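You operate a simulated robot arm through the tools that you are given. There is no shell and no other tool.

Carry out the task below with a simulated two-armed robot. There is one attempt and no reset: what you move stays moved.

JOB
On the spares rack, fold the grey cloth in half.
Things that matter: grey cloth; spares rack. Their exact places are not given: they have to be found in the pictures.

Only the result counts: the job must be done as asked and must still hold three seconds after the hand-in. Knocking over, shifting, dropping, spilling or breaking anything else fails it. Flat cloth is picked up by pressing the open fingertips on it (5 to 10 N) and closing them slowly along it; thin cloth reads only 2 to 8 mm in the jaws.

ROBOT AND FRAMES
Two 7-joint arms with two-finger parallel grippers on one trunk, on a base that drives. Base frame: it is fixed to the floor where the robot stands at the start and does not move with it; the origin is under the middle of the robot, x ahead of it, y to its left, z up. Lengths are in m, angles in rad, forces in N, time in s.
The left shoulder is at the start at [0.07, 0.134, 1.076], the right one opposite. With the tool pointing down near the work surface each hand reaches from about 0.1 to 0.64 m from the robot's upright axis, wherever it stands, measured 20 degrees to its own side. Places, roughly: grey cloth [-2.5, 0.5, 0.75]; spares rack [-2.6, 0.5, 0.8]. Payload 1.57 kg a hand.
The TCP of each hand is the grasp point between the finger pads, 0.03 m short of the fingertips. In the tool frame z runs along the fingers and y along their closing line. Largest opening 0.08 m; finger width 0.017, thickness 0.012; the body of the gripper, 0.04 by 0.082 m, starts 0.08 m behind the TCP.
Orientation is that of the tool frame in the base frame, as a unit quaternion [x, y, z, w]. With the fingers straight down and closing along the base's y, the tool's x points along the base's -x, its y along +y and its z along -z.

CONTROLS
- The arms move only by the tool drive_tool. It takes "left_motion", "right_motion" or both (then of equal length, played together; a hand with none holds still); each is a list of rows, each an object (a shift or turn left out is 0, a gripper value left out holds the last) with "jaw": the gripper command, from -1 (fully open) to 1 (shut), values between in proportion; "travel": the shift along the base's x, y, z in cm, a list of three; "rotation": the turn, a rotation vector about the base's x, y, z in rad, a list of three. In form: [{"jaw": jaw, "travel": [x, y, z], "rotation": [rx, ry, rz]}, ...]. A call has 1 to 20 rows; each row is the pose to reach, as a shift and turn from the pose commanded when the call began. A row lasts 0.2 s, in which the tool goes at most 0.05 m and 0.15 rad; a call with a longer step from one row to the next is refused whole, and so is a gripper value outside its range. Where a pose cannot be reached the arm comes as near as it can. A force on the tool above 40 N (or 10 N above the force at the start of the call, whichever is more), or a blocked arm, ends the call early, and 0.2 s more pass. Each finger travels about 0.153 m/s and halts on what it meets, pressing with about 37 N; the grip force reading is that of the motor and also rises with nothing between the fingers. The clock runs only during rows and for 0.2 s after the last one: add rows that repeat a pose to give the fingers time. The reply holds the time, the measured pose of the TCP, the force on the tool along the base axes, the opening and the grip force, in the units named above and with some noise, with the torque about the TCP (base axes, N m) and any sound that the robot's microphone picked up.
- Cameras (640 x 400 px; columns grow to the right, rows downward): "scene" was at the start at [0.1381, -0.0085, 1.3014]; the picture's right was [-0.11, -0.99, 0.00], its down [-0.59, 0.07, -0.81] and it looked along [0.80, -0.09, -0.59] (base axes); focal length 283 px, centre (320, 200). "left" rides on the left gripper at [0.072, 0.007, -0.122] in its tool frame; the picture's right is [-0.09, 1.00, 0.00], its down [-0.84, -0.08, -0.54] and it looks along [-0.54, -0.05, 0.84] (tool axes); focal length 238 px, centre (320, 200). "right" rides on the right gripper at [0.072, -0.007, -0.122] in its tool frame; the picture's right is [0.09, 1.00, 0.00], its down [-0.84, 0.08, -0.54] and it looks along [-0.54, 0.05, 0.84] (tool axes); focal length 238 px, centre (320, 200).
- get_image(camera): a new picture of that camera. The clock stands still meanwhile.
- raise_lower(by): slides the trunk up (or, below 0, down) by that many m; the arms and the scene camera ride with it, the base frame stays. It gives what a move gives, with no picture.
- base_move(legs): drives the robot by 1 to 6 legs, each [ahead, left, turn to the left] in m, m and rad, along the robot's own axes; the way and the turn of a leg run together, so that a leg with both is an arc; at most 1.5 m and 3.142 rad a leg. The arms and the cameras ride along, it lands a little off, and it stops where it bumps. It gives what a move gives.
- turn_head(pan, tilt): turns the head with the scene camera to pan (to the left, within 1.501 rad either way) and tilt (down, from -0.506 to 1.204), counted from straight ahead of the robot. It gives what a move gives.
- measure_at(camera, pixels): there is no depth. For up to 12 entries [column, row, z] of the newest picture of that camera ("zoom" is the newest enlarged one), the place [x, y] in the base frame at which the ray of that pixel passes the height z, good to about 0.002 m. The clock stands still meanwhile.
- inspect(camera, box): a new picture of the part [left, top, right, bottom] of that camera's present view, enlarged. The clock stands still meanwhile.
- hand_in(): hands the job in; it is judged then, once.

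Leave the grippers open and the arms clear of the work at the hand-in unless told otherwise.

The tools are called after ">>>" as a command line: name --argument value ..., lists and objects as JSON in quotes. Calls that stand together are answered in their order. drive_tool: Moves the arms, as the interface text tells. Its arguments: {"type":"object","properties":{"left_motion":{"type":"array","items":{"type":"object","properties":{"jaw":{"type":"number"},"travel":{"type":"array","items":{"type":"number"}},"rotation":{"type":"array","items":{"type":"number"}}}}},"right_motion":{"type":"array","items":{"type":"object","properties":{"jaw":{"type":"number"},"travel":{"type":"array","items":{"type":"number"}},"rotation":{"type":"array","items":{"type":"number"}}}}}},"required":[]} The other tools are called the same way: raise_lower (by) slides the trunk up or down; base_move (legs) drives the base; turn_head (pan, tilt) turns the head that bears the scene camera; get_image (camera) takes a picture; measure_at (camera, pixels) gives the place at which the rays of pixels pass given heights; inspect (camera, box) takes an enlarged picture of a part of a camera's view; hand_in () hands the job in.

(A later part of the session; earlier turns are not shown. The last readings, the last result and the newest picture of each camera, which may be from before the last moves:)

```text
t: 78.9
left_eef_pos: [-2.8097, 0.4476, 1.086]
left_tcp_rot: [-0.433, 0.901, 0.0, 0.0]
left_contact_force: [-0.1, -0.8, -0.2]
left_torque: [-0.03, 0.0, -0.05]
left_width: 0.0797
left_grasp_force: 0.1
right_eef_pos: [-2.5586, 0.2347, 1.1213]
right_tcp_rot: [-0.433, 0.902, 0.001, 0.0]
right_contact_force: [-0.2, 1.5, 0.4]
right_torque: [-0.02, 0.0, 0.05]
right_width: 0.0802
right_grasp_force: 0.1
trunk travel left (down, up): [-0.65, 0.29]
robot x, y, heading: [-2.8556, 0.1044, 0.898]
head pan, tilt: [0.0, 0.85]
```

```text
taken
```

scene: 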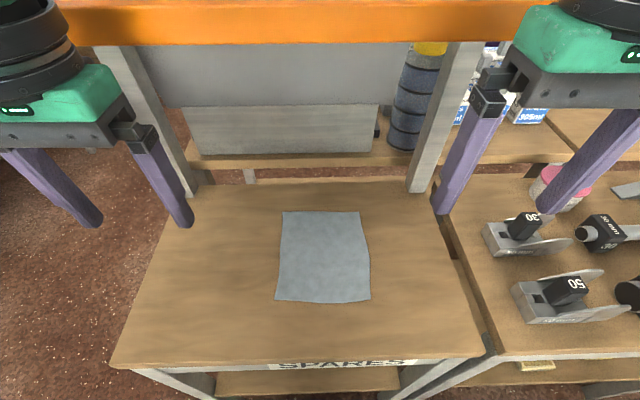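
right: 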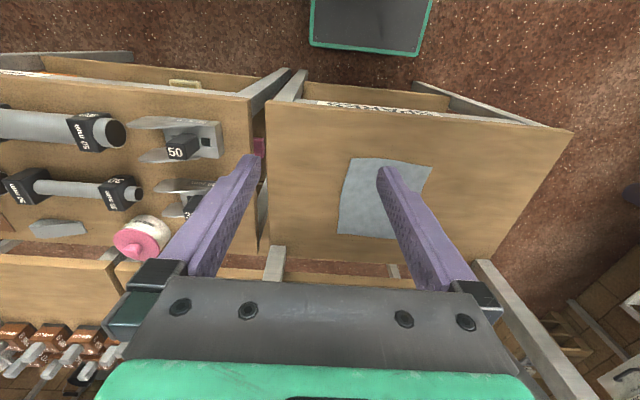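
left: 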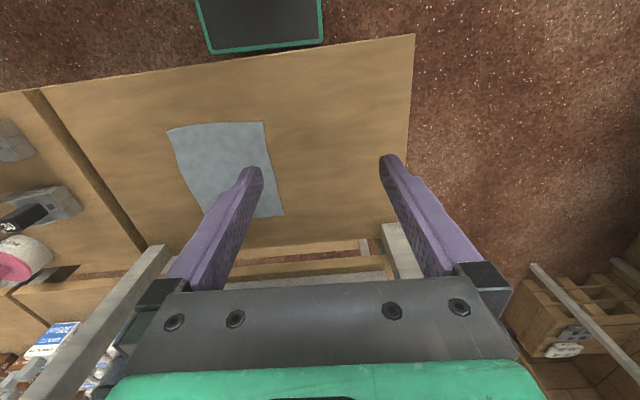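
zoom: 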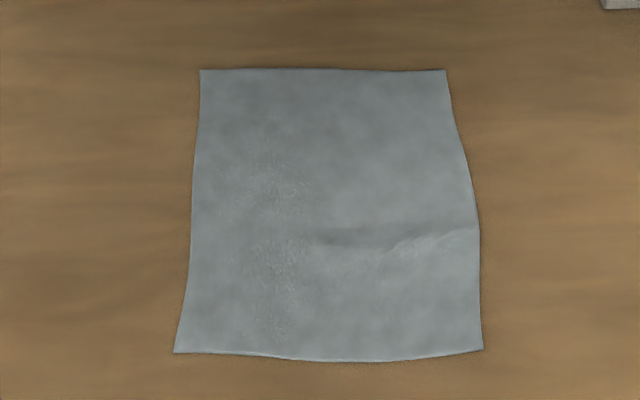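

>>> measure_at --camera "zoom" --pixels '[[200, 69, 0.752], [445, 70, 0.752], [483, 349, 0.752], [174, 352, 0.752], [340, 361, 0.752], [480, 232, 0.752], [191, 220, 0.752]]'

>>> measure_at --camera "scene" --pixels '[[320, 43, 1.1], [320, 43, 1.15], [320, 43, 1.2], [130, 46, 1.1], [130, 46, 1.15], [130, 46, 1.2], [195, 195, 0.75], [418, 190, 0.75], [110, 365, 0.75], [487, 355, 0.75]]'

```text
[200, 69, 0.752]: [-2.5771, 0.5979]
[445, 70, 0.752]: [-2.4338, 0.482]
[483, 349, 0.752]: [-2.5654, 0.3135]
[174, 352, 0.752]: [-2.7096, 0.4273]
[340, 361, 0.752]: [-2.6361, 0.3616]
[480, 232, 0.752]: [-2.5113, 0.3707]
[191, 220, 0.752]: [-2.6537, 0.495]
```

```text
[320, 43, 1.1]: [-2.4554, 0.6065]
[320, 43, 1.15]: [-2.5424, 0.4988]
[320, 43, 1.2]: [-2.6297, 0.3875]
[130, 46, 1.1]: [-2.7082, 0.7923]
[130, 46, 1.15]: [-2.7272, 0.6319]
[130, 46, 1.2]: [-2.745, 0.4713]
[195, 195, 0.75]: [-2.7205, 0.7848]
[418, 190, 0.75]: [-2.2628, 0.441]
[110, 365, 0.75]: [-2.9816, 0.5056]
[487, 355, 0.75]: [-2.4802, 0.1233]
```

From three viewpoints, the orange shelf's lower front edge works out at z≈1.185 overhanging the far part of the cloth. I'll lower the trunk so the arms come in beneath it: first 0.12 m, then check elbows on both sides.

>>> raise_lower --by -0.12

>>> turn_head --pan -1.0 --tilt 0.6

>>> get_image --camera "scene"

>>> turn_head --pan 1.0 --tilt 0.6

>>> get_image --camera "scene"

```text
t: 80.4
left_eef_pos: [-2.808, 0.4477, 0.9664]
left_tcp_rot: [-0.434, 0.901, 0.0, 0.0]
left_contact_force: [0.5, 0.1, 0.0]
left_torque: [-0.01, -0.02, 0.01]
left_width: 0.0799
left_grasp_force: 0.0
right_eef_pos: [-2.559, 0.2353, 1.0012]
right_tcp_rot: [-0.433, 0.902, 0.0, 0.0]
right_contact_force: [0.3, -0.7, -0.8]
right_torque: [-0.01, -0.01, 0.03]
right_width: 0.0802
right_grasp_force: 0.1
trunk travel left (down, up): [-0.53, 0.41]
robot x, y, heading: [-2.8538, 0.1098, 0.899]
head pan, tilt: [0.0, 0.85]
```

```text
t: 81.7
left_eef_pos: [-2.8089, 0.4487, 0.9661]
left_tcp_rot: [-0.433, 0.901, 0.0, 0.0]
left_contact_force: [0.3, 0.7, -0.2]
left_torque: [0.01, -0.02, 0.0]
left_width: 0.0801
left_grasp_force: 0.0
right_eef_pos: [-2.5594, 0.236, 1.0011]
right_tcp_rot: [-0.432, 0.902, 0.001, 0.001]
right_contact_force: [0.1, 0.0, 0.4]
right_torque: [-0.01, -0.03, 0.01]
right_width: 0.0801
right_grasp_force: 0.0
trunk travel left (down, up): [-0.53, 0.41]
robot x, y, heading: [-2.8562, 0.1077, 0.897]
head pan, tilt: [-1.0, 0.6]
```

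```text
taken
```

scene: 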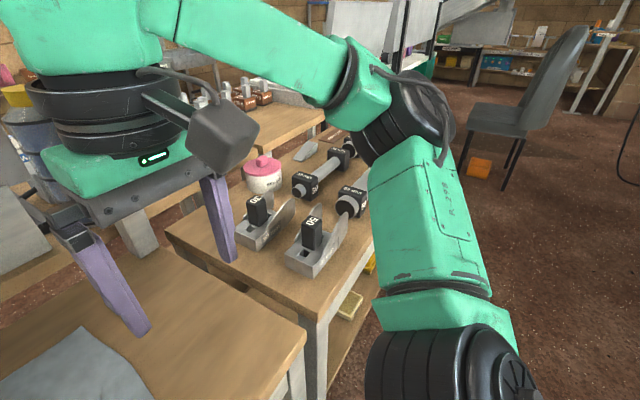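

```text
t: 83.6
left_eef_pos: [-2.8098, 0.4482, 0.9655]
left_tcp_rot: [-0.433, 0.901, 0.0, 0.0]
left_contact_force: [0.1, 0.2, 0.2]
left_torque: [0.0, 0.01, -0.02]
left_width: 0.0799
left_grasp_force: 0.1
right_eef_pos: [-2.5576, 0.2344, 1.0009]
right_tcp_rot: [-0.433, 0.901, -0.001, 0.0]
right_contact_force: [0.2, 0.0, 0.3]
right_torque: [0.02, 0.04, 0.01]
right_width: 0.0799
right_grasp_force: 0.1
trunk travel left (down, up): [-0.53, 0.41]
robot x, y, heading: [-2.8559, 0.1073, 0.894]
head pan, tilt: [1.0, 0.6]
```

```text
taken
```

scene: 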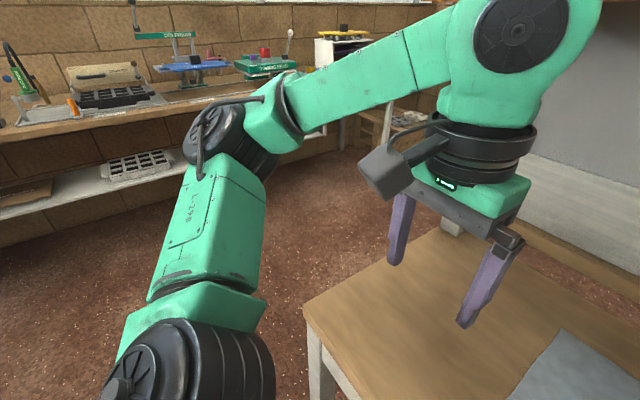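

The right elbow hangs near the front of the tube rack at roughly z≈0.95, clear of the clamps; the left side is free. I'll keep this trunk height, and look straight ahead again under the shelf to measure the clamps and cloth.

>>> turn_head --pan 0 --tilt 0.8

>>> get_image --camera "scene"

>>> inspect --camera "scene" --box '[220, 180, 420, 305]'

```text
t: 84.9
left_eef_pos: [-2.808, 0.4493, 0.9651]
left_tcp_rot: [-0.434, 0.901, 0.0, 0.001]
left_contact_force: [0.2, 0.2, 1.2]
left_torque: [0.0, 0.02, 0.0]
left_width: 0.08
left_grasp_force: 0.0
right_eef_pos: [-2.5585, 0.2345, 1.0004]
right_tcp_rot: [-0.433, 0.901, 0.0, 0.0]
right_contact_force: [-0.1, -0.8, -0.1]
right_torque: [0.02, 0.01, -0.02]
right_width: 0.0798
right_grasp_force: 0.0
trunk travel left (down, up): [-0.53, 0.41]
robot x, y, heading: [-2.8585, 0.1056, 0.899]
head pan, tilt: [0.0, 0.799]
```

```text
taken
```

scene: 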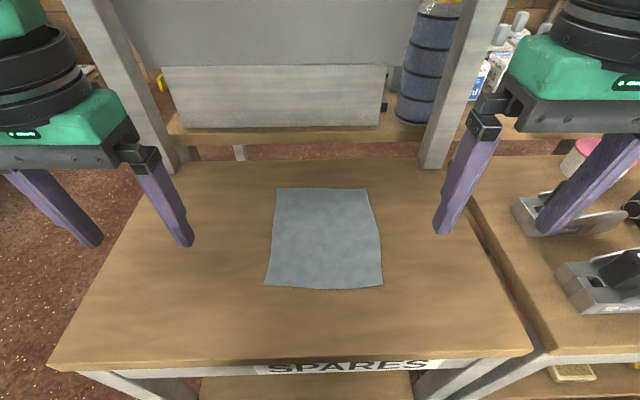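

```text
3.20 times, centred on (320, 242) of scene
```

zoom: 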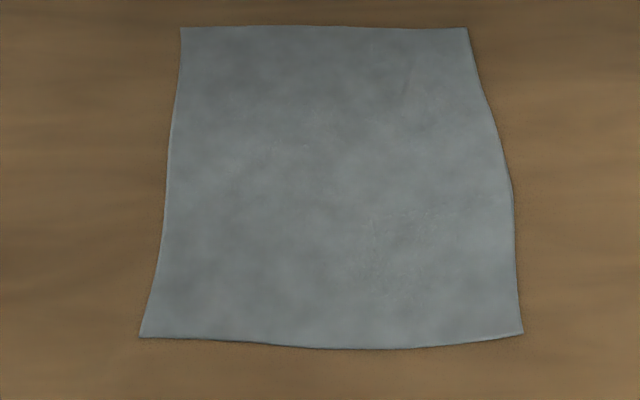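

I measure the corners at this view: far-left (181,28), far-right (467,28), near-right (523,334), near-left (140,336) in the zoom, plus the clamps.

>>> measure_at --camera "zoom" --pixels '[[181, 28, 0.752], [467, 28, 0.752], [523, 334, 0.752], [140, 336, 0.752], [513, 190, 0.752], [166, 180, 0.752]]'

>>> measure_at --camera "scene" --pixels '[[515, 210, 0.78], [560, 270, 0.78], [580, 312, 0.76], [537, 235, 0.76], [610, 260, 0.85], [530, 355, 0.75], [48, 362, 0.75]]'

```text
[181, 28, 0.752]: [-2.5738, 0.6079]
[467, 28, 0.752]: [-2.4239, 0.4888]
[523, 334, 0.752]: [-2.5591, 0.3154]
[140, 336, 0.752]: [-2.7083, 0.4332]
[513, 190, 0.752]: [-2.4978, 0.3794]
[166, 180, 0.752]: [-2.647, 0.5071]
```

```text
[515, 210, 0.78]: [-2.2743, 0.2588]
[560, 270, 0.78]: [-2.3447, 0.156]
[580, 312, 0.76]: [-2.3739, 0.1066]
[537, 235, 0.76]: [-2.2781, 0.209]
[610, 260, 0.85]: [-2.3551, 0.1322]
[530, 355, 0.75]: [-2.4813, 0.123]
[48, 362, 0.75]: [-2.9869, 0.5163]
```

Clamps sit right of the bench, up to about z 0.86. Plan: grip the far edge near both corners with both hands (closing along the edge), lift, and bring that edge over to lie on the near edge. First I lower both hands to TCP z≈0.84 where they are (before the shelf), with jaws set to about 3.5 cm.

>>> drive_tool --left_motion '[{"jaw": 0.1, "travel": [0, 0, -3]}, {"travel": [0, 0, -6]}, {"travel": [0, 0, -9]}, {"travel": [0, 0, -11]}, {"travel": [0, 0, -12.6]}, {"travel": [0, 0, -12.6]}]' --right_motion '[{"jaw": 0.1, "travel": [0, 0, -3.5]}, {"travel": [0, 0, -7]}, {"travel": [0, 0, -10.5]}, {"travel": [0, 0, -14]}, {"travel": [0, 0, -16]}, {"travel": [0, 0, -16]}]'

>>> get_image --camera "scene"

>>> get_image --camera "right"

```text
t: 86.3
left_eef_pos: [-2.8097, 0.4472, 0.8374]
left_tcp_rot: [-0.434, 0.901, 0.001, 0.001]
left_contact_force: [0.4, -0.3, 0.2]
left_torque: [0.02, -0.04, 0.02]
left_width: 0.036
left_grasp_force: 0.1
right_eef_pos: [-2.5596, 0.2345, 0.8401]
right_tcp_rot: [-0.435, 0.901, 0.001, 0.0]
right_contact_force: [0.1, -0.6, 0.5]
right_torque: [0.04, 0.01, 0.0]
right_width: 0.0361
right_grasp_force: 0.1
trunk travel left (down, up): [-0.53, 0.41]
robot x, y, heading: [-2.8574, 0.1071, 0.893]
head pan, tilt: [0.0, 0.799]
```

```text
taken
```

scene: 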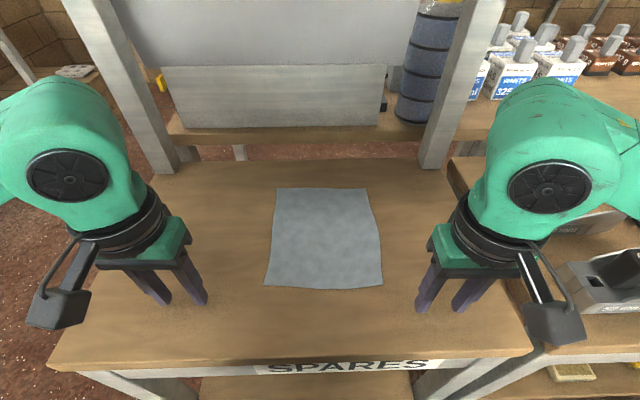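

```text
taken
```

right: 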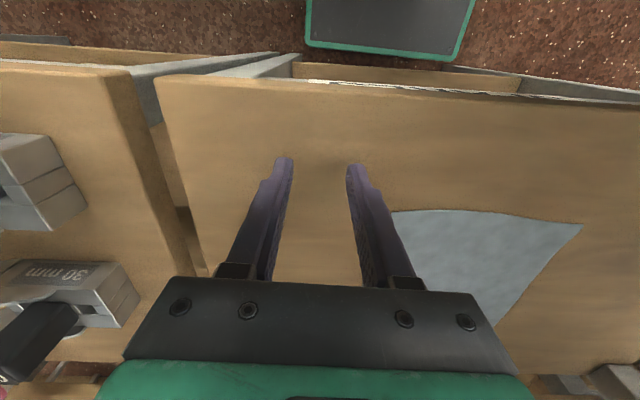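

Both hands are in good shape below shelf height. I'll now move both forward about 28 cm at this height to hover over the two far corners of the cloth, jaws at about 2.8 cm.

>>> drive_tool --left_motion '[{"jaw": 0.3, "travel": [3.5, 1.9, 0]}, {"travel": [7, 3.7, 0]}, {"travel": [10.5, 5.6, 0]}, {"travel": [14, 7.4, 0]}, {"travel": [17.5, 9.3, 0]}, {"travel": [21, 11.1, 0]}, {"travel": [23.5, 12.4, 0]}, {"travel": [24.7, 13.0, 0]}, {"travel": [24.7, 13.0, 0]}]' --right_motion '[{"jaw": 0.3, "travel": [1.5, 3.7, 0]}, {"travel": [3, 7.4, 0]}, {"travel": [4.4, 11, 0]}, {"travel": [5.8, 14.6, 0]}, {"travel": [7.3, 18.3, 0]}, {"travel": [8.8, 22, 0]}, {"travel": [9.8, 24.6, 0]}, {"travel": [10.3, 25.9, 0]}, {"travel": [10.3, 25.9, 0]}]'

>>> get_image --camera "scene"

>>> get_image --camera "right"

>>> get_image --camera "left"

```text
t: 88.3
left_eef_pos: [-2.563, 0.5794, 0.8395]
left_tcp_rot: [-0.434, 0.901, 0.0, 0.0]
left_contact_force: [-0.2, -0.2, -0.7]
left_torque: [-0.01, 0.01, -0.01]
left_width: 0.0281
left_grasp_force: 0.0
right_eef_pos: [-2.4567, 0.4943, 0.8417]
right_tcp_rot: [-0.433, 0.901, 0.0, 0.0]
right_contact_force: [0.1, -0.2, -0.6]
right_torque: [0.01, -0.01, -0.03]
right_width: 0.028
right_grasp_force: 0.1
trunk travel left (down, up): [-0.53, 0.41]
robot x, y, heading: [-2.8554, 0.1047, 0.896]
head pan, tilt: [0.0, 0.799]
```

```text
taken
```

scene: 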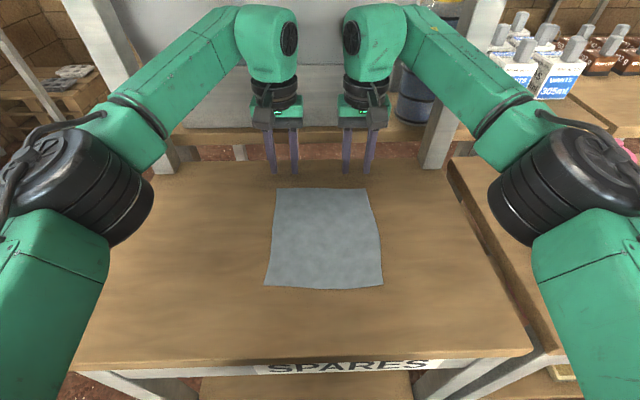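

```text
taken
```

right: 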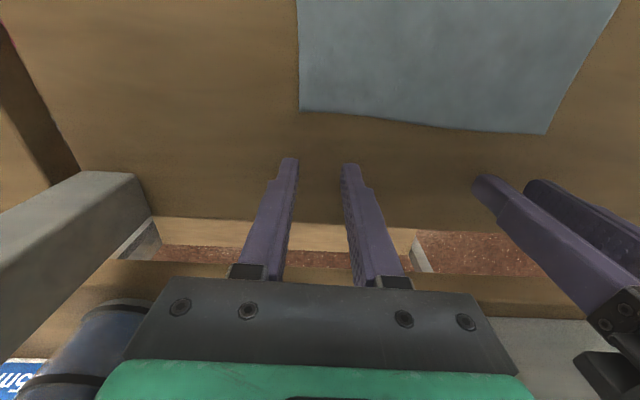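

```text
taken
```

left: 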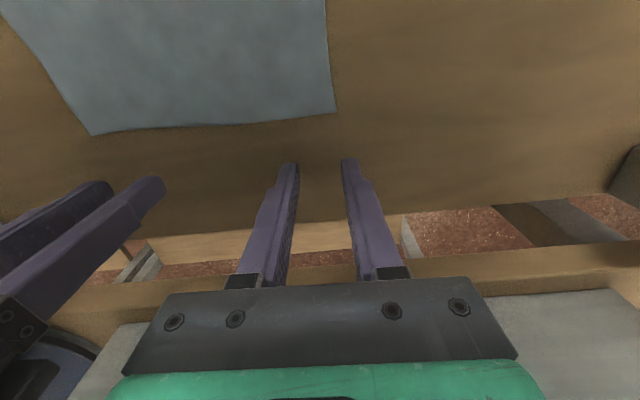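

Hands hover near the far corners. Before lowering, I check the right elbow's place relative to the clamps, and where the tips project on the table.

>>> measure_at --camera "scene" --pixels '[[575, 190, 0.95], [575, 190, 1.0], [540, 240, 0.9], [284, 172, 0.81], [356, 172, 0.81], [284, 172, 0.752], [356, 172, 0.752]]'

>>> turn_head --pan -0.9 --tilt 0.6

>>> get_image --camera "scene"

>>> measure_at --camera "right" --pixels '[[301, 111, 0.752], [546, 133, 0.752], [320, 165, 0.81], [320, 165, 0.752]]'

>>> measure_at --camera "left" --pixels '[[335, 110, 0.752], [92, 135, 0.752], [320, 165, 0.81], [320, 165, 0.752]]'

```text
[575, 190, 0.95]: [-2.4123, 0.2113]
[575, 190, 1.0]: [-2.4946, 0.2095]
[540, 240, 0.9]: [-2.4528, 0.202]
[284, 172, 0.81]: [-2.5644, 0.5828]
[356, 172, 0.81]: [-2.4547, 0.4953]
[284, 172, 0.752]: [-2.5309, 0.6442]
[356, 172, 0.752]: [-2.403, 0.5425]
```

```text
t: 89.5
left_eef_pos: [-2.5643, 0.58, 0.8393]
left_tcp_rot: [-0.434, 0.901, 0.001, 0.0]
left_contact_force: [0.0, 0.4, 0.2]
left_torque: [0.02, -0.01, 0.04]
left_width: 0.0281
left_grasp_force: 0.0
right_eef_pos: [-2.4564, 0.4933, 0.8397]
right_tcp_rot: [-0.432, 0.902, 0.0, -0.001]
right_contact_force: [0.1, 0.2, 0.2]
right_torque: [0.0, -0.02, -0.01]
right_width: 0.028
right_grasp_force: 0.0
trunk travel left (down, up): [-0.53, 0.41]
robot x, y, heading: [-2.8556, 0.1039, 0.897]
head pan, tilt: [-0.901, 0.6]
```

```text
taken
```

scene: 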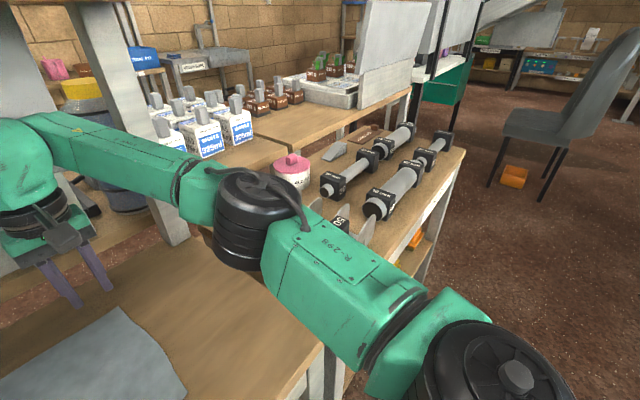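

```text
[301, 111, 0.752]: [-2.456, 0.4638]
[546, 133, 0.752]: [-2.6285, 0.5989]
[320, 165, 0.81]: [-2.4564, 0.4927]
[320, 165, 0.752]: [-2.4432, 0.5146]
```

```text
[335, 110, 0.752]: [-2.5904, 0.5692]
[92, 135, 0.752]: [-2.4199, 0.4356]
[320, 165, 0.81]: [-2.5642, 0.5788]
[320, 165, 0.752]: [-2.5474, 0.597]
```

The right elbow looks low (bottom around z≈0.83) near the clamps. To get more clearance, I'll lower the hands 4 cm, raise the trunk 6 cm, then lower the hands again — watching heights under the shelf.

>>> drive_tool --left_motion '[{"travel": [0, 0, -1.5]}, {"travel": [0, 0, -3]}, {"travel": [0, 0, -3]}]' --right_motion '[{"travel": [0, 0, -1.5]}, {"travel": [0, 0, -3]}, {"travel": [0, 0, -3]}]'

>>> raise_lower --by 0.06

>>> get_image --camera "scene"

```text
t: 90.0
left_eef_pos: [-2.5623, 0.5791, 0.8303]
left_tcp_rot: [-0.434, 0.901, 0.001, 0.013]
left_contact_force: [-4.3, -1.9, 11.7]
left_torque: [0.03, 0.38, 0.13]
left_width: 0.0294
left_grasp_force: 0.5
right_eef_pos: [-2.4565, 0.4928, 0.831]
right_tcp_rot: [-0.432, 0.902, 0.008, 0.009]
right_contact_force: [-1.6, -3.5, 11.2]
right_torque: [-0.33, -0.09, -0.14]
right_width: 0.0292
right_grasp_force: 0.5
trunk travel left (down, up): [-0.53, 0.41]
robot x, y, heading: [-2.8566, 0.1086, 0.901]
head pan, tilt: [-0.901, 0.6]
stopped in row 2 (left hand): the force on the tool passed its limit at 52 N (the readings are from after the stop); the commanded pose is now the measured one
```

```text
t: 91.0
left_eef_pos: [-2.5611, 0.5821, 0.8851]
left_tcp_rot: [-0.434, 0.901, 0.001, 0.01]
left_contact_force: [0.2, 0.0, -0.1]
left_torque: [-0.03, -0.01, 0.02]
left_width: 0.028
left_grasp_force: 0.0
right_eef_pos: [-2.4539, 0.4965, 0.8848]
right_tcp_rot: [-0.433, 0.901, 0.006, 0.007]
right_contact_force: [1.3, 0.5, -0.3]
right_torque: [0.0, -0.02, 0.01]
right_width: 0.0283
right_grasp_force: 0.0
trunk travel left (down, up): [-0.59, 0.35]
robot x, y, heading: [-2.8542, 0.108, 0.9]
head pan, tilt: [-0.901, 0.6]
```

```text
taken
```

scene: 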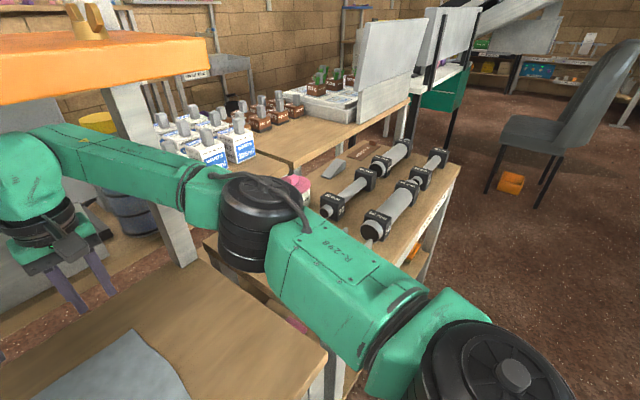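

The fingertips met the bench at TCP z≈0.83, so the bench top is at z≈0.80, not 0.75 — the tips touched bare bench just beyond the cloth. Nothing appears disturbed. I'll look ahead and re-measure the cloth at z≈0.80.

>>> turn_head --pan 0 --tilt 0.8

>>> get_image --camera "scene"

>>> inspect --camera "scene" --box '[220, 140, 420, 340]'

>>> get_image --camera "left"

>>> get_image --camera "right"

```text
t: 92.2
left_eef_pos: [-2.5592, 0.5822, 0.8843]
left_tcp_rot: [-0.434, 0.901, 0.0, 0.009]
left_contact_force: [-0.1, 0.7, -0.3]
left_torque: [0.02, 0.03, 0.05]
left_width: 0.028
left_grasp_force: 0.1
right_eef_pos: [-2.4521, 0.4972, 0.885]
right_tcp_rot: [-0.433, 0.901, 0.007, 0.006]
right_contact_force: [0.1, -0.5, 0.2]
right_torque: [-0.02, 0.02, -0.03]
right_width: 0.0281
right_grasp_force: 0.0
trunk travel left (down, up): [-0.59, 0.35]
robot x, y, heading: [-2.8564, 0.105, 0.893]
head pan, tilt: [0.0, 0.799]
```

```text
taken
```

scene: 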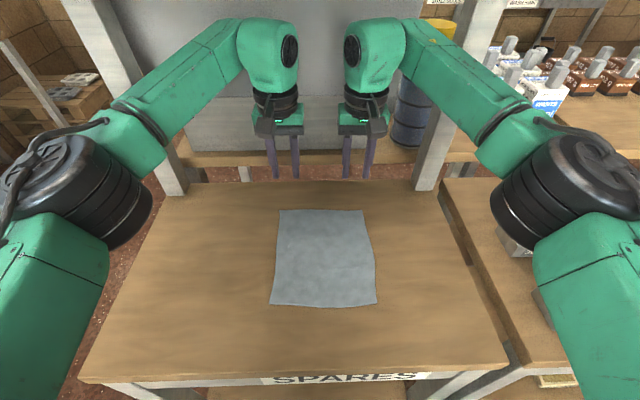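

```text
2.00 times, centred on (320, 240) of scene
```

zoom: 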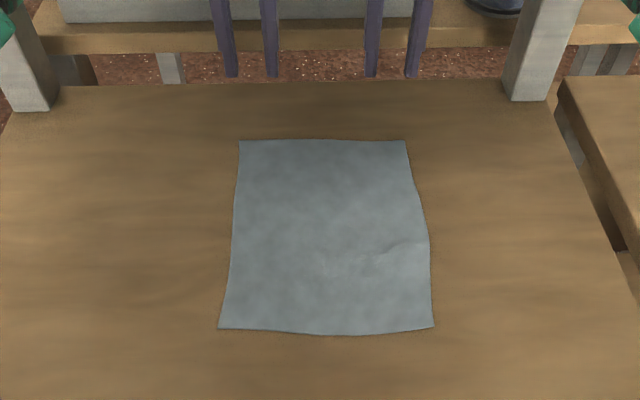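

```text
taken
```

left: 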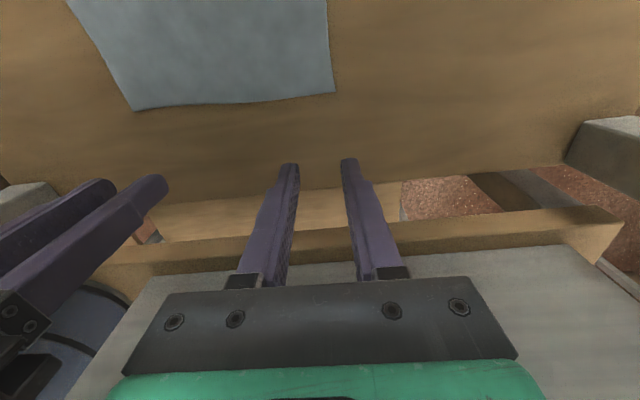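

```text
taken
```

right: 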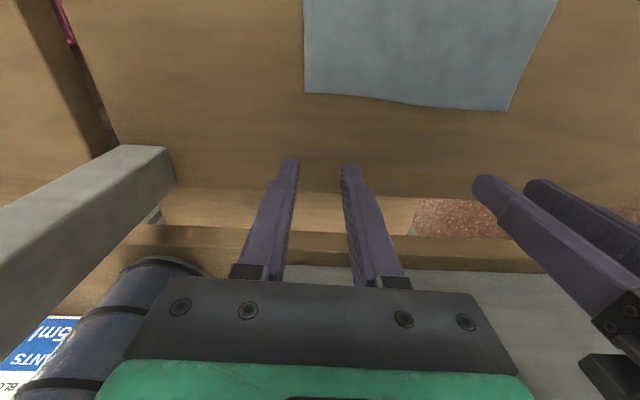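

I measure the corners from all three cameras at z=0.802 to cross-check.

>>> measure_at --camera "zoom" --pixels '[[239, 140, 0.802], [405, 140, 0.802], [434, 326, 0.802], [219, 327, 0.802], [429, 240, 0.802], [232, 230, 0.802]]'

>>> measure_at --camera "left" --pixels '[[335, 92, 0.802], [134, 110, 0.802]]'

>>> measure_at --camera "right" --pixels '[[304, 92, 0.802], [508, 111, 0.802]]'

>>> measure_at --camera "scene" --pixels '[[80, 382, 0.8], [508, 363, 0.8], [188, 193, 0.8], [433, 188, 0.8]]'

```text
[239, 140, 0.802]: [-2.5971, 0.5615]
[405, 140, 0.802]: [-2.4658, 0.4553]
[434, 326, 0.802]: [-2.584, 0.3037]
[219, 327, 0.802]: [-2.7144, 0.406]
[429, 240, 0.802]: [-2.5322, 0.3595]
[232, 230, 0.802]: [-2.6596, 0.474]
```

```text
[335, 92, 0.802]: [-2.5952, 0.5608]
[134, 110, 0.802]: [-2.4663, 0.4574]
```

```text
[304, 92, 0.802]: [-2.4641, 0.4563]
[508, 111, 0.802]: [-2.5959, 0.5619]
```

```text
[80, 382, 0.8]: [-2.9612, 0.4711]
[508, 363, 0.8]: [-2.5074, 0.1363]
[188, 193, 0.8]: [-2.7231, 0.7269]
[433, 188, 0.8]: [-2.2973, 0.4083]
```

All cameras agree now: cloth at z≈0.80, size 0.168 × 0.194 m, corners FL[-2.596,0.561], FR[-2.466,0.456], NR[-2.584,0.304], NL[-2.714,0.406]. I move the hands over spots about 1.1 cm inside the far edge near each corner, down to 1.2 cm above it, jaws 2.4 cm.

>>> drive_tool --left_motion '[{"jaw": 0.4, "travel": [-1.2, -2.3, -1]}, {"travel": [-2.3, -4.6, -2.5]}, {"travel": [-2.3, -4.6, -4.2]}, {"travel": [-2.3, -4.6, -4.2]}]' --right_motion '[{"jaw": 0.4, "travel": [-2.0, -1.7, -1]}, {"travel": [-3.95, -3.4, -2.5]}, {"travel": [-3.95, -3.4, -4.2]}, {"travel": [-3.95, -3.4, -4.2]}]'

>>> get_image --camera "left"

>>> get_image --camera "right"

>>> get_image --camera "scene"

```text
t: 93.2
left_eef_pos: [-2.5838, 0.5377, 0.8441]
left_tcp_rot: [-0.433, 0.901, 0.001, 0.01]
left_contact_force: [0.8, -0.1, 1.2]
left_torque: [0.02, -0.05, 0.02]
left_width: 0.0241
left_grasp_force: 0.0
right_eef_pos: [-2.4931, 0.4638, 0.8427]
right_tcp_rot: [-0.432, 0.902, 0.006, 0.006]
right_contact_force: [-0.2, -0.4, 0.5]
right_torque: [-0.02, 0.0, 0.01]
right_width: 0.024
right_grasp_force: 0.1
trunk travel left (down, up): [-0.59, 0.35]
robot x, y, heading: [-2.8554, 0.1103, 0.899]
head pan, tilt: [0.0, 0.799]
```

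```text
taken
```

left: 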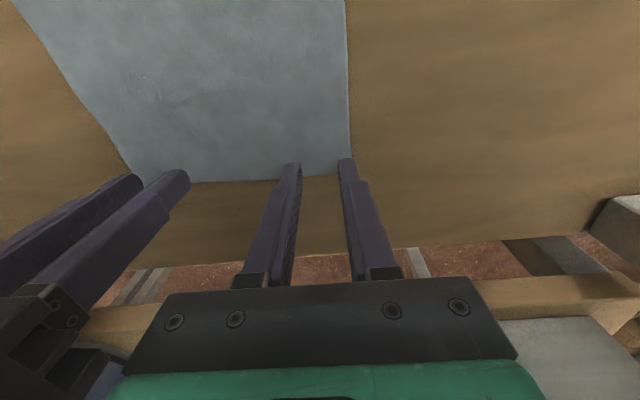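

```text
taken
```

right: 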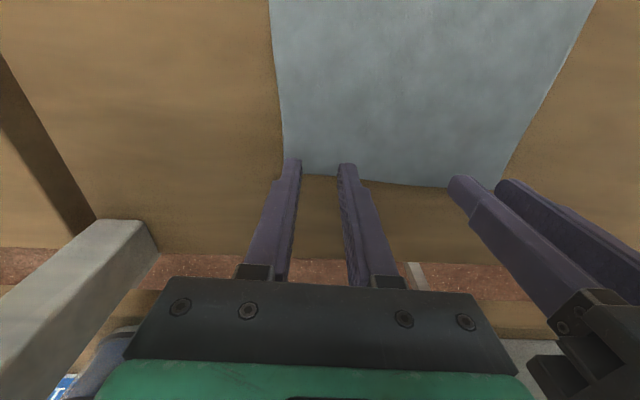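

```text
taken
```

scene: 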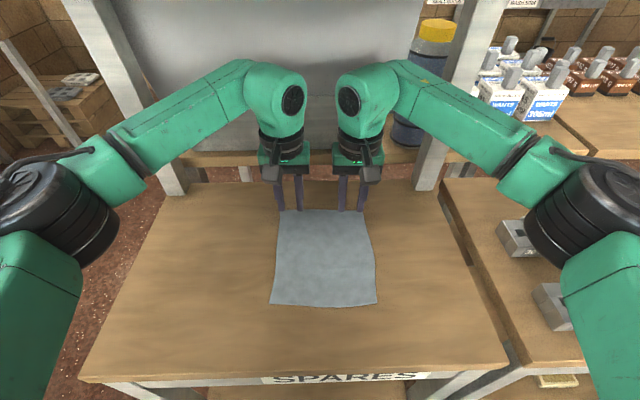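

The tips hover just inside the far edge; the left hand's outer finger is right on the cloth's left edge, so I shift it 4 mm inward. Then I lower 1.1 cm gently and read the force.

>>> drive_tool --left_motion '[{"travel": [0.31, -0.25, -0.3]}, {"travel": [0.31, -0.25, -0.7]}, {"travel": [0.31, -0.25, -1.0]}, {"travel": [0.31, -0.25, -1.1]}, {"travel": [0.31, -0.25, -1.1]}]' --right_motion '[{"travel": [0, 0, -0.3]}, {"travel": [0, 0, -0.6]}, {"travel": [0, 0, -0.9]}, {"travel": [0, 0, -1.0]}, {"travel": [0, 0, -1.0]}]'

>>> get_image --camera "left"

>>> get_image --camera "right"

```text
t: 94.4
left_eef_pos: [-2.5801, 0.5354, 0.8308]
left_tcp_rot: [-0.434, 0.901, 0.0, 0.009]
left_contact_force: [0.5, -0.6, 0.3]
left_torque: [0.0, -0.03, 0.0]
left_width: 0.0239
left_grasp_force: 0.1
right_eef_pos: [-2.4944, 0.4644, 0.8342]
right_tcp_rot: [-0.433, 0.901, 0.007, 0.006]
right_contact_force: [0.5, 0.5, 0.5]
right_torque: [-0.01, 0.01, -0.03]
right_width: 0.0241
right_grasp_force: 0.1
trunk travel left (down, up): [-0.59, 0.35]
robot x, y, heading: [-2.8556, 0.1043, 0.896]
head pan, tilt: [0.0, 0.799]
```

```text
taken
```

left: 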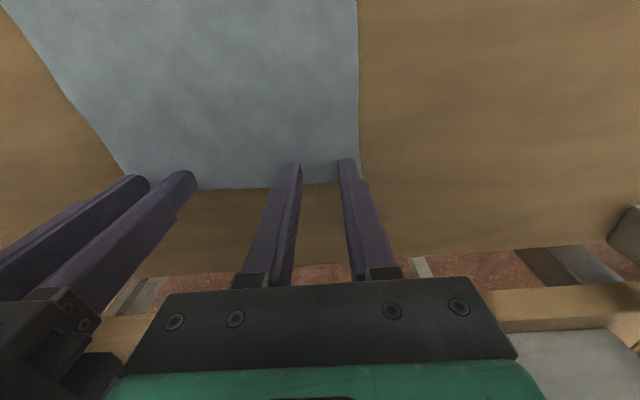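

```text
taken
```

right: 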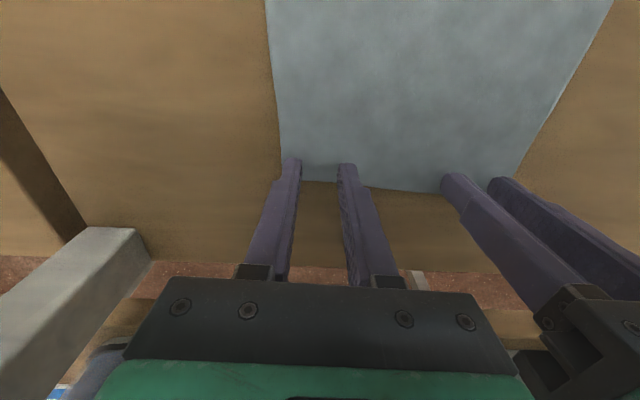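

No contact yet; tips are inside the far edge by about 1.3 cm. I lower in further small steps (about 4 mm) and read the force.

>>> drive_tool --left_motion '[{"travel": [0, 0, -0.1]}, {"travel": [0, 0, -0.2]}, {"travel": [0, 0, -0.2]}]' --right_motion '[{"travel": [0, 0, -0.2]}, {"travel": [0, 0, -0.4]}, {"travel": [0, 0, -0.4]}]'

```text
t: 95.2
left_eef_pos: [-2.5813, 0.5351, 0.832]
left_tcp_rot: [-0.434, 0.901, 0.0, 0.011]
left_contact_force: [2.1, 2.5, 9.7]
left_torque: [0.15, 0.09, -0.05]
left_width: 0.0239
left_grasp_force: 0.1
right_eef_pos: [-2.4945, 0.4624, 0.8321]
right_tcp_rot: [-0.433, 0.901, 0.006, 0.007]
right_contact_force: [1.6, 2.9, 12.2]
right_torque: [-0.09, -0.19, 0.05]
right_width: 0.0241
right_grasp_force: 0.1
trunk travel left (down, up): [-0.59, 0.35]
robot x, y, heading: [-2.855, 0.1118, 0.898]
head pan, tilt: [0.0, 0.799]
```

Left presses at about 10 N, right at 12 N. I ease the right up 0.5 mm and close both jaws slowly along the cloth.

>>> drive_tool --left_motion '[{"jaw": 0.4, "travel": [0, 0, 0.02]}, {"jaw": 0.45, "travel": [0, 0, 0.02]}, {"jaw": 0.5, "travel": [0, 0, 0.02]}, {"jaw": 0.55, "travel": [0, 0, 0.02]}, {"jaw": 0.6, "travel": [0, 0, 0.02]}, {"jaw": 0.65, "travel": [0, 0, 0.02]}, {"jaw": 0.7, "travel": [0, 0, 0.02]}, {"jaw": 0.75, "travel": [0, 0, 0.02]}, {"jaw": 0.8, "travel": [0, 0, 0.02]}, {"jaw": 0.85, "travel": [0, 0, 0.02]}, {"jaw": 0.9, "travel": [0, 0, 0.02]}, {"jaw": 0.95, "travel": [0, 0, 0.02]}, {"jaw": 1.0, "travel": [0, 0, 0.02]}, {"jaw": 1.0, "travel": [0, 0, 0.02]}, {"jaw": 1.0, "travel": [0, 0, 0.02]}]' --right_motion '[{"jaw": 0.4, "travel": [0, 0, 0.06]}, {"jaw": 0.45, "travel": [0, 0, 0.06]}, {"jaw": 0.5, "travel": [0, 0, 0.06]}, {"jaw": 0.55, "travel": [0, 0, 0.06]}, {"jaw": 0.6, "travel": [0, 0, 0.06]}, {"jaw": 0.65, "travel": [0, 0, 0.06]}, {"jaw": 0.7, "travel": [0, 0, 0.06]}, {"jaw": 0.75, "travel": [0, 0, 0.06]}, {"jaw": 0.8, "travel": [0, 0, 0.06]}, {"jaw": 0.85, "travel": [0, 0, 0.06]}, {"jaw": 0.9, "travel": [0, 0, 0.06]}, {"jaw": 0.95, "travel": [0, 0, 0.06]}, {"jaw": 1.0, "travel": [0, 0, 0.06]}, {"jaw": 1.0, "travel": [0, 0, 0.06]}, {"jaw": 1.0, "travel": [0, 0, 0.06]}]'

>>> get_image --camera "left"

>>> get_image --camera "right"

>>> inspect --camera "scene" --box '[240, 160, 400, 320]'

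```text
t: 98.4
left_eef_pos: [-2.581, 0.5324, 0.8316]
left_tcp_rot: [-0.434, 0.901, 0.001, 0.011]
left_contact_force: [-0.3, 0.1, 3.0]
left_torque: [-0.01, 0.0, -0.03]
left_width: 0.0002
left_grasp_force: 21.1
right_eef_pos: [-2.4947, 0.4603, 0.8309]
right_tcp_rot: [-0.433, 0.901, 0.007, 0.007]
right_contact_force: [0.5, -1.7, 16.4]
right_torque: [-0.18, -0.13, 0.02]
right_width: 0.0019
right_grasp_force: 23.2
trunk travel left (down, up): [-0.59, 0.35]
robot x, y, heading: [-2.8576, 0.1062, 0.899]
head pan, tilt: [0.0, 0.799]
```

```text
taken
```

left: 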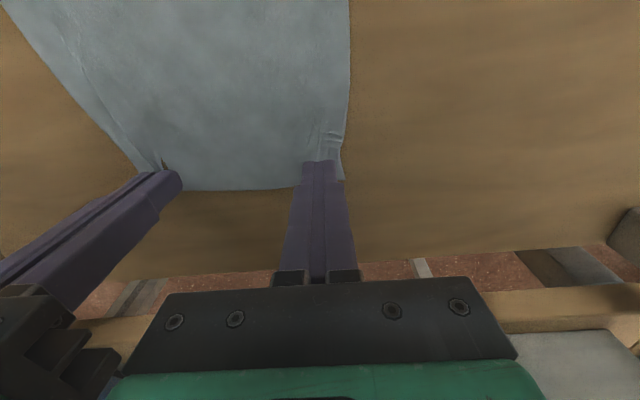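

```text
taken
```

right: 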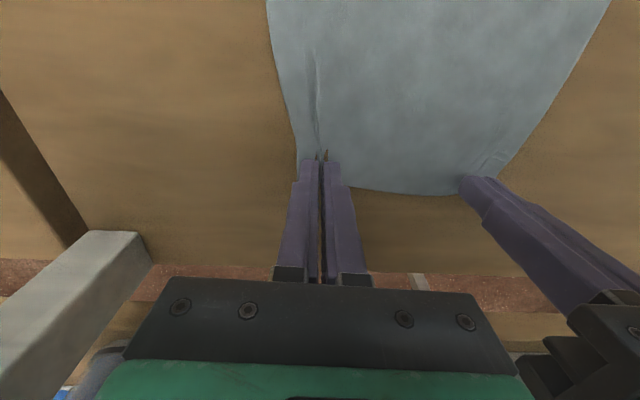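

```text
2.50 times, centred on (320, 240) of scene
```

zoom: 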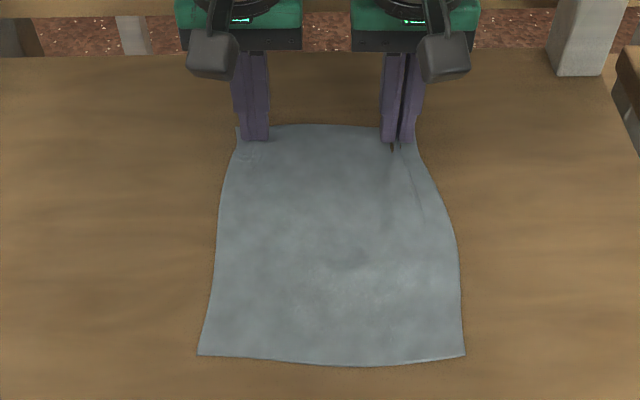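

The right hand has caught cloth (1.9 mm). The left slipped off (0.2 mm). I'll keep the right gripped, lift the left 8 mm, reopen it and look.

>>> drive_tool --left_motion '[{"jaw": 1.0, "travel": [0, 0, 0.4]}, {"jaw": 0.7, "travel": [0, 0, 0.8]}, {"jaw": 0.4, "travel": [0, 0, 0.8]}, {"jaw": 0.35, "travel": [0, 0, 0.8]}]'

>>> get_image --camera "left"

```text
t: 99.4
left_eef_pos: [-2.5812, 0.5329, 0.841]
left_tcp_rot: [-0.434, 0.901, 0.001, 0.012]
left_contact_force: [0.8, -0.8, 0.6]
left_torque: [0.01, 0.01, -0.01]
left_width: 0.0263
left_grasp_force: 0.1
right_eef_pos: [-2.4936, 0.4603, 0.831]
right_tcp_rot: [-0.434, 0.901, 0.007, 0.007]
right_contact_force: [0.7, -2.3, 17.1]
right_torque: [-0.21, -0.1, 0.0]
right_width: 0.0019
right_grasp_force: 23.3
trunk travel left (down, up): [-0.59, 0.35]
robot x, y, heading: [-2.8535, 0.1033, 0.896]
head pan, tilt: [0.0, 0.799]
```

```text
taken
```

left: 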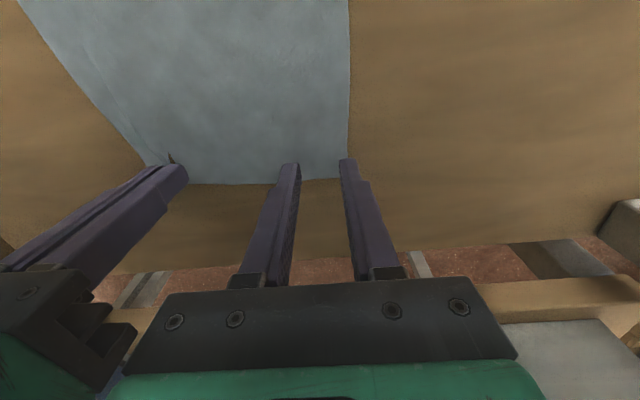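

The cloth's left edge is now at column 348, under the outer finger. I shift the left hand 5 mm inward and press again, somewhat harder (~13 N).

>>> drive_tool --left_motion '[{"jaw": 0.4, "travel": [0.39, -0.31, -0.4]}, {"travel": [0.39, -0.31, -0.8]}, {"travel": [0.39, -0.31, -1.1]}, {"travel": [0.39, -0.31, -1.25]}, {"travel": [0.39, -0.31, -1.25]}]'

>>> get_image --camera "left"

```text
t: 100.7
left_eef_pos: [-2.5758, 0.5294, 0.8314]
left_tcp_rot: [-0.435, 0.9, 0.0, 0.015]
left_contact_force: [-1.6, -1.0, 12.7]
left_torque: [0.07, 0.28, 0.02]
left_width: 0.0248
left_grasp_force: 0.4
right_eef_pos: [-2.4953, 0.4604, 0.8314]
right_tcp_rot: [-0.433, 0.901, 0.008, 0.007]
right_contact_force: [0.0, -1.6, 8.1]
right_torque: [-0.11, -0.09, 0.0]
right_width: 0.0018
right_grasp_force: 23.5
trunk travel left (down, up): [-0.59, 0.35]
robot x, y, heading: [-2.8591, 0.1076, 0.893]
head pan, tilt: [0.0, 0.799]
stopped in row 5 (left hand): the force on the tool passed its limit at 41 N (the readings are from after the stop); the commanded pose is now the measured one
```

```text
taken
```

left: 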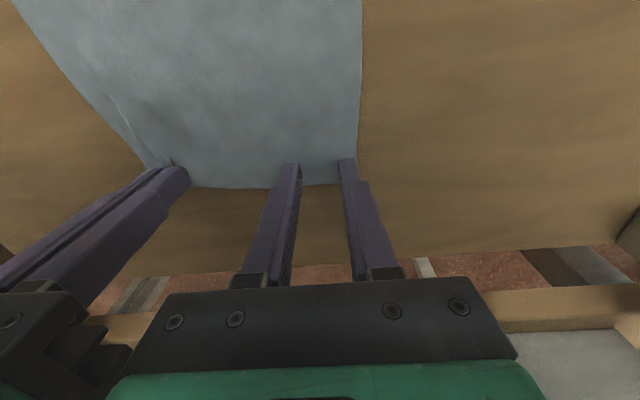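

Residual press is about 12.7 N with both fingertips on the cloth (edge at column 360, finger at 353). I close slowly, keeping the press.

>>> drive_tool --left_motion '[{"jaw": 0.45, "travel": [0, 0, 0]}, {"jaw": 0.5, "travel": [0, 0, 0]}, {"jaw": 0.55, "travel": [0, 0, -0.02]}, {"jaw": 0.6, "travel": [0, 0, -0.02]}, {"jaw": 0.65, "travel": [0, 0, -0.03]}, {"jaw": 0.7, "travel": [0, 0, -0.03]}, {"jaw": 0.75, "travel": [0, 0, -0.04]}, {"jaw": 0.8, "travel": [0, 0, -0.04]}, {"jaw": 0.85, "travel": [0, 0, -0.05]}, {"jaw": 0.9, "travel": [0, 0, -0.05]}, {"jaw": 0.95, "travel": [0, 0, -0.05]}, {"jaw": 1.0, "travel": [0, 0, -0.05]}, {"jaw": 1.0, "travel": [0, 0, -0.05]}, {"jaw": 1.0, "travel": [0, 0, -0.05]}]'

>>> get_image --camera "left"

```text
t: 103.7
left_eef_pos: [-2.5763, 0.5288, 0.8326]
left_tcp_rot: [-0.434, 0.901, 0.001, 0.017]
left_contact_force: [8.0, -0.9, 28.5]
left_torque: [-0.07, -0.01, -0.03]
left_width: 0.0023
left_grasp_force: 24.0
right_eef_pos: [-2.4962, 0.4599, 0.8306]
right_tcp_rot: [-0.432, 0.902, 0.007, 0.008]
right_contact_force: [-6.8, 8.7, 8.9]
right_torque: [0.12, 0.17, 0.03]
right_width: 0.002
right_grasp_force: 23.7
trunk travel left (down, up): [-0.59, 0.35]
robot x, y, heading: [-2.8539, 0.1078, 0.902]
head pan, tilt: [0.0, 0.799]
```

```text
taken
```

left: 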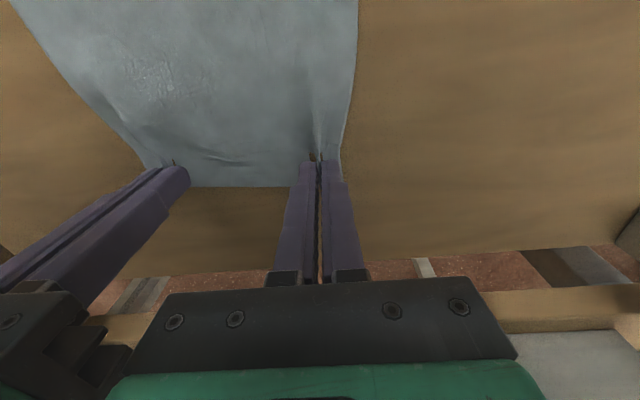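

Both hands now hold cloth (left 2.3 mm, right 2.0 mm). There's some sideways tension between them, so I bring them 3 mm closer each while lifting 3 cm, then check.

>>> drive_tool --left_motion '[{"jaw": 1.0, "travel": [0.1, -0.1, 0.3]}, {"jaw": 1.0, "travel": [0.2, -0.16, 0.8]}, {"jaw": 1.0, "travel": [0.24, -0.19, 1.5]}, {"jaw": 1.0, "travel": [0.24, -0.19, 2.2]}, {"jaw": 1.0, "travel": [0.24, -0.19, 3.0]}, {"jaw": 1.0, "travel": [0.24, -0.19, 3.0]}]' --right_motion '[{"jaw": 1.0, "travel": [-0.1, 0.1, 0.3]}, {"jaw": 1.0, "travel": [-0.2, 0.16, 0.8]}, {"jaw": 1.0, "travel": [-0.24, 0.19, 1.5]}, {"jaw": 1.0, "travel": [-0.24, 0.19, 2.2]}, {"jaw": 1.0, "travel": [-0.24, 0.19, 3.0]}, {"jaw": 1.0, "travel": [-0.24, 0.19, 3.0]}]'

>>> inspect --camera "scene" --box '[220, 130, 420, 330]'

>>> get_image --camera "left"

>>> get_image --camera "right"

```text
t: 105.1
left_eef_pos: [-2.5722, 0.5309, 0.8593]
left_tcp_rot: [-0.435, 0.9, 0.0, 0.013]
left_contact_force: [1.2, -1.6, -0.5]
left_torque: [-0.05, -0.02, 0.03]
left_width: 0.002
left_grasp_force: 23.6
right_eef_pos: [-2.4947, 0.4632, 0.858]
right_tcp_rot: [-0.433, 0.901, 0.005, 0.005]
right_contact_force: [-1.2, 0.9, 0.5]
right_torque: [0.03, 0.03, 0.01]
right_width: 0.0017
right_grasp_force: 23.4
trunk travel left (down, up): [-0.59, 0.35]
robot x, y, heading: [-2.8538, 0.1046, 0.893]
head pan, tilt: [0.0, 0.799]
```

```text
2.00 times, centred on (320, 230) of scene
```

zoom: 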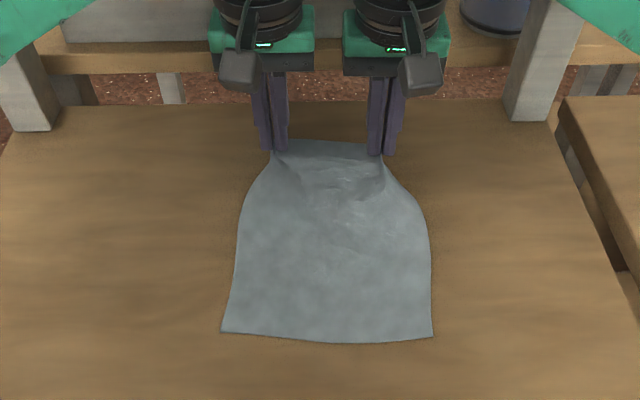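

```text
taken
```

left: 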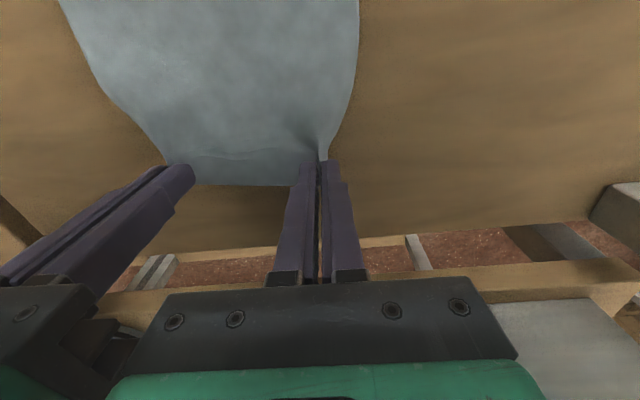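

```text
taken
```

right: 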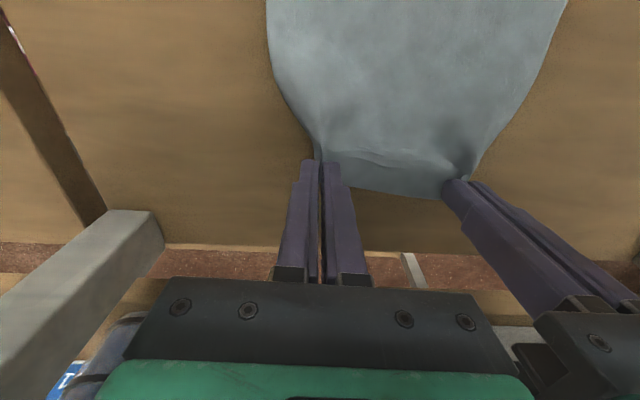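

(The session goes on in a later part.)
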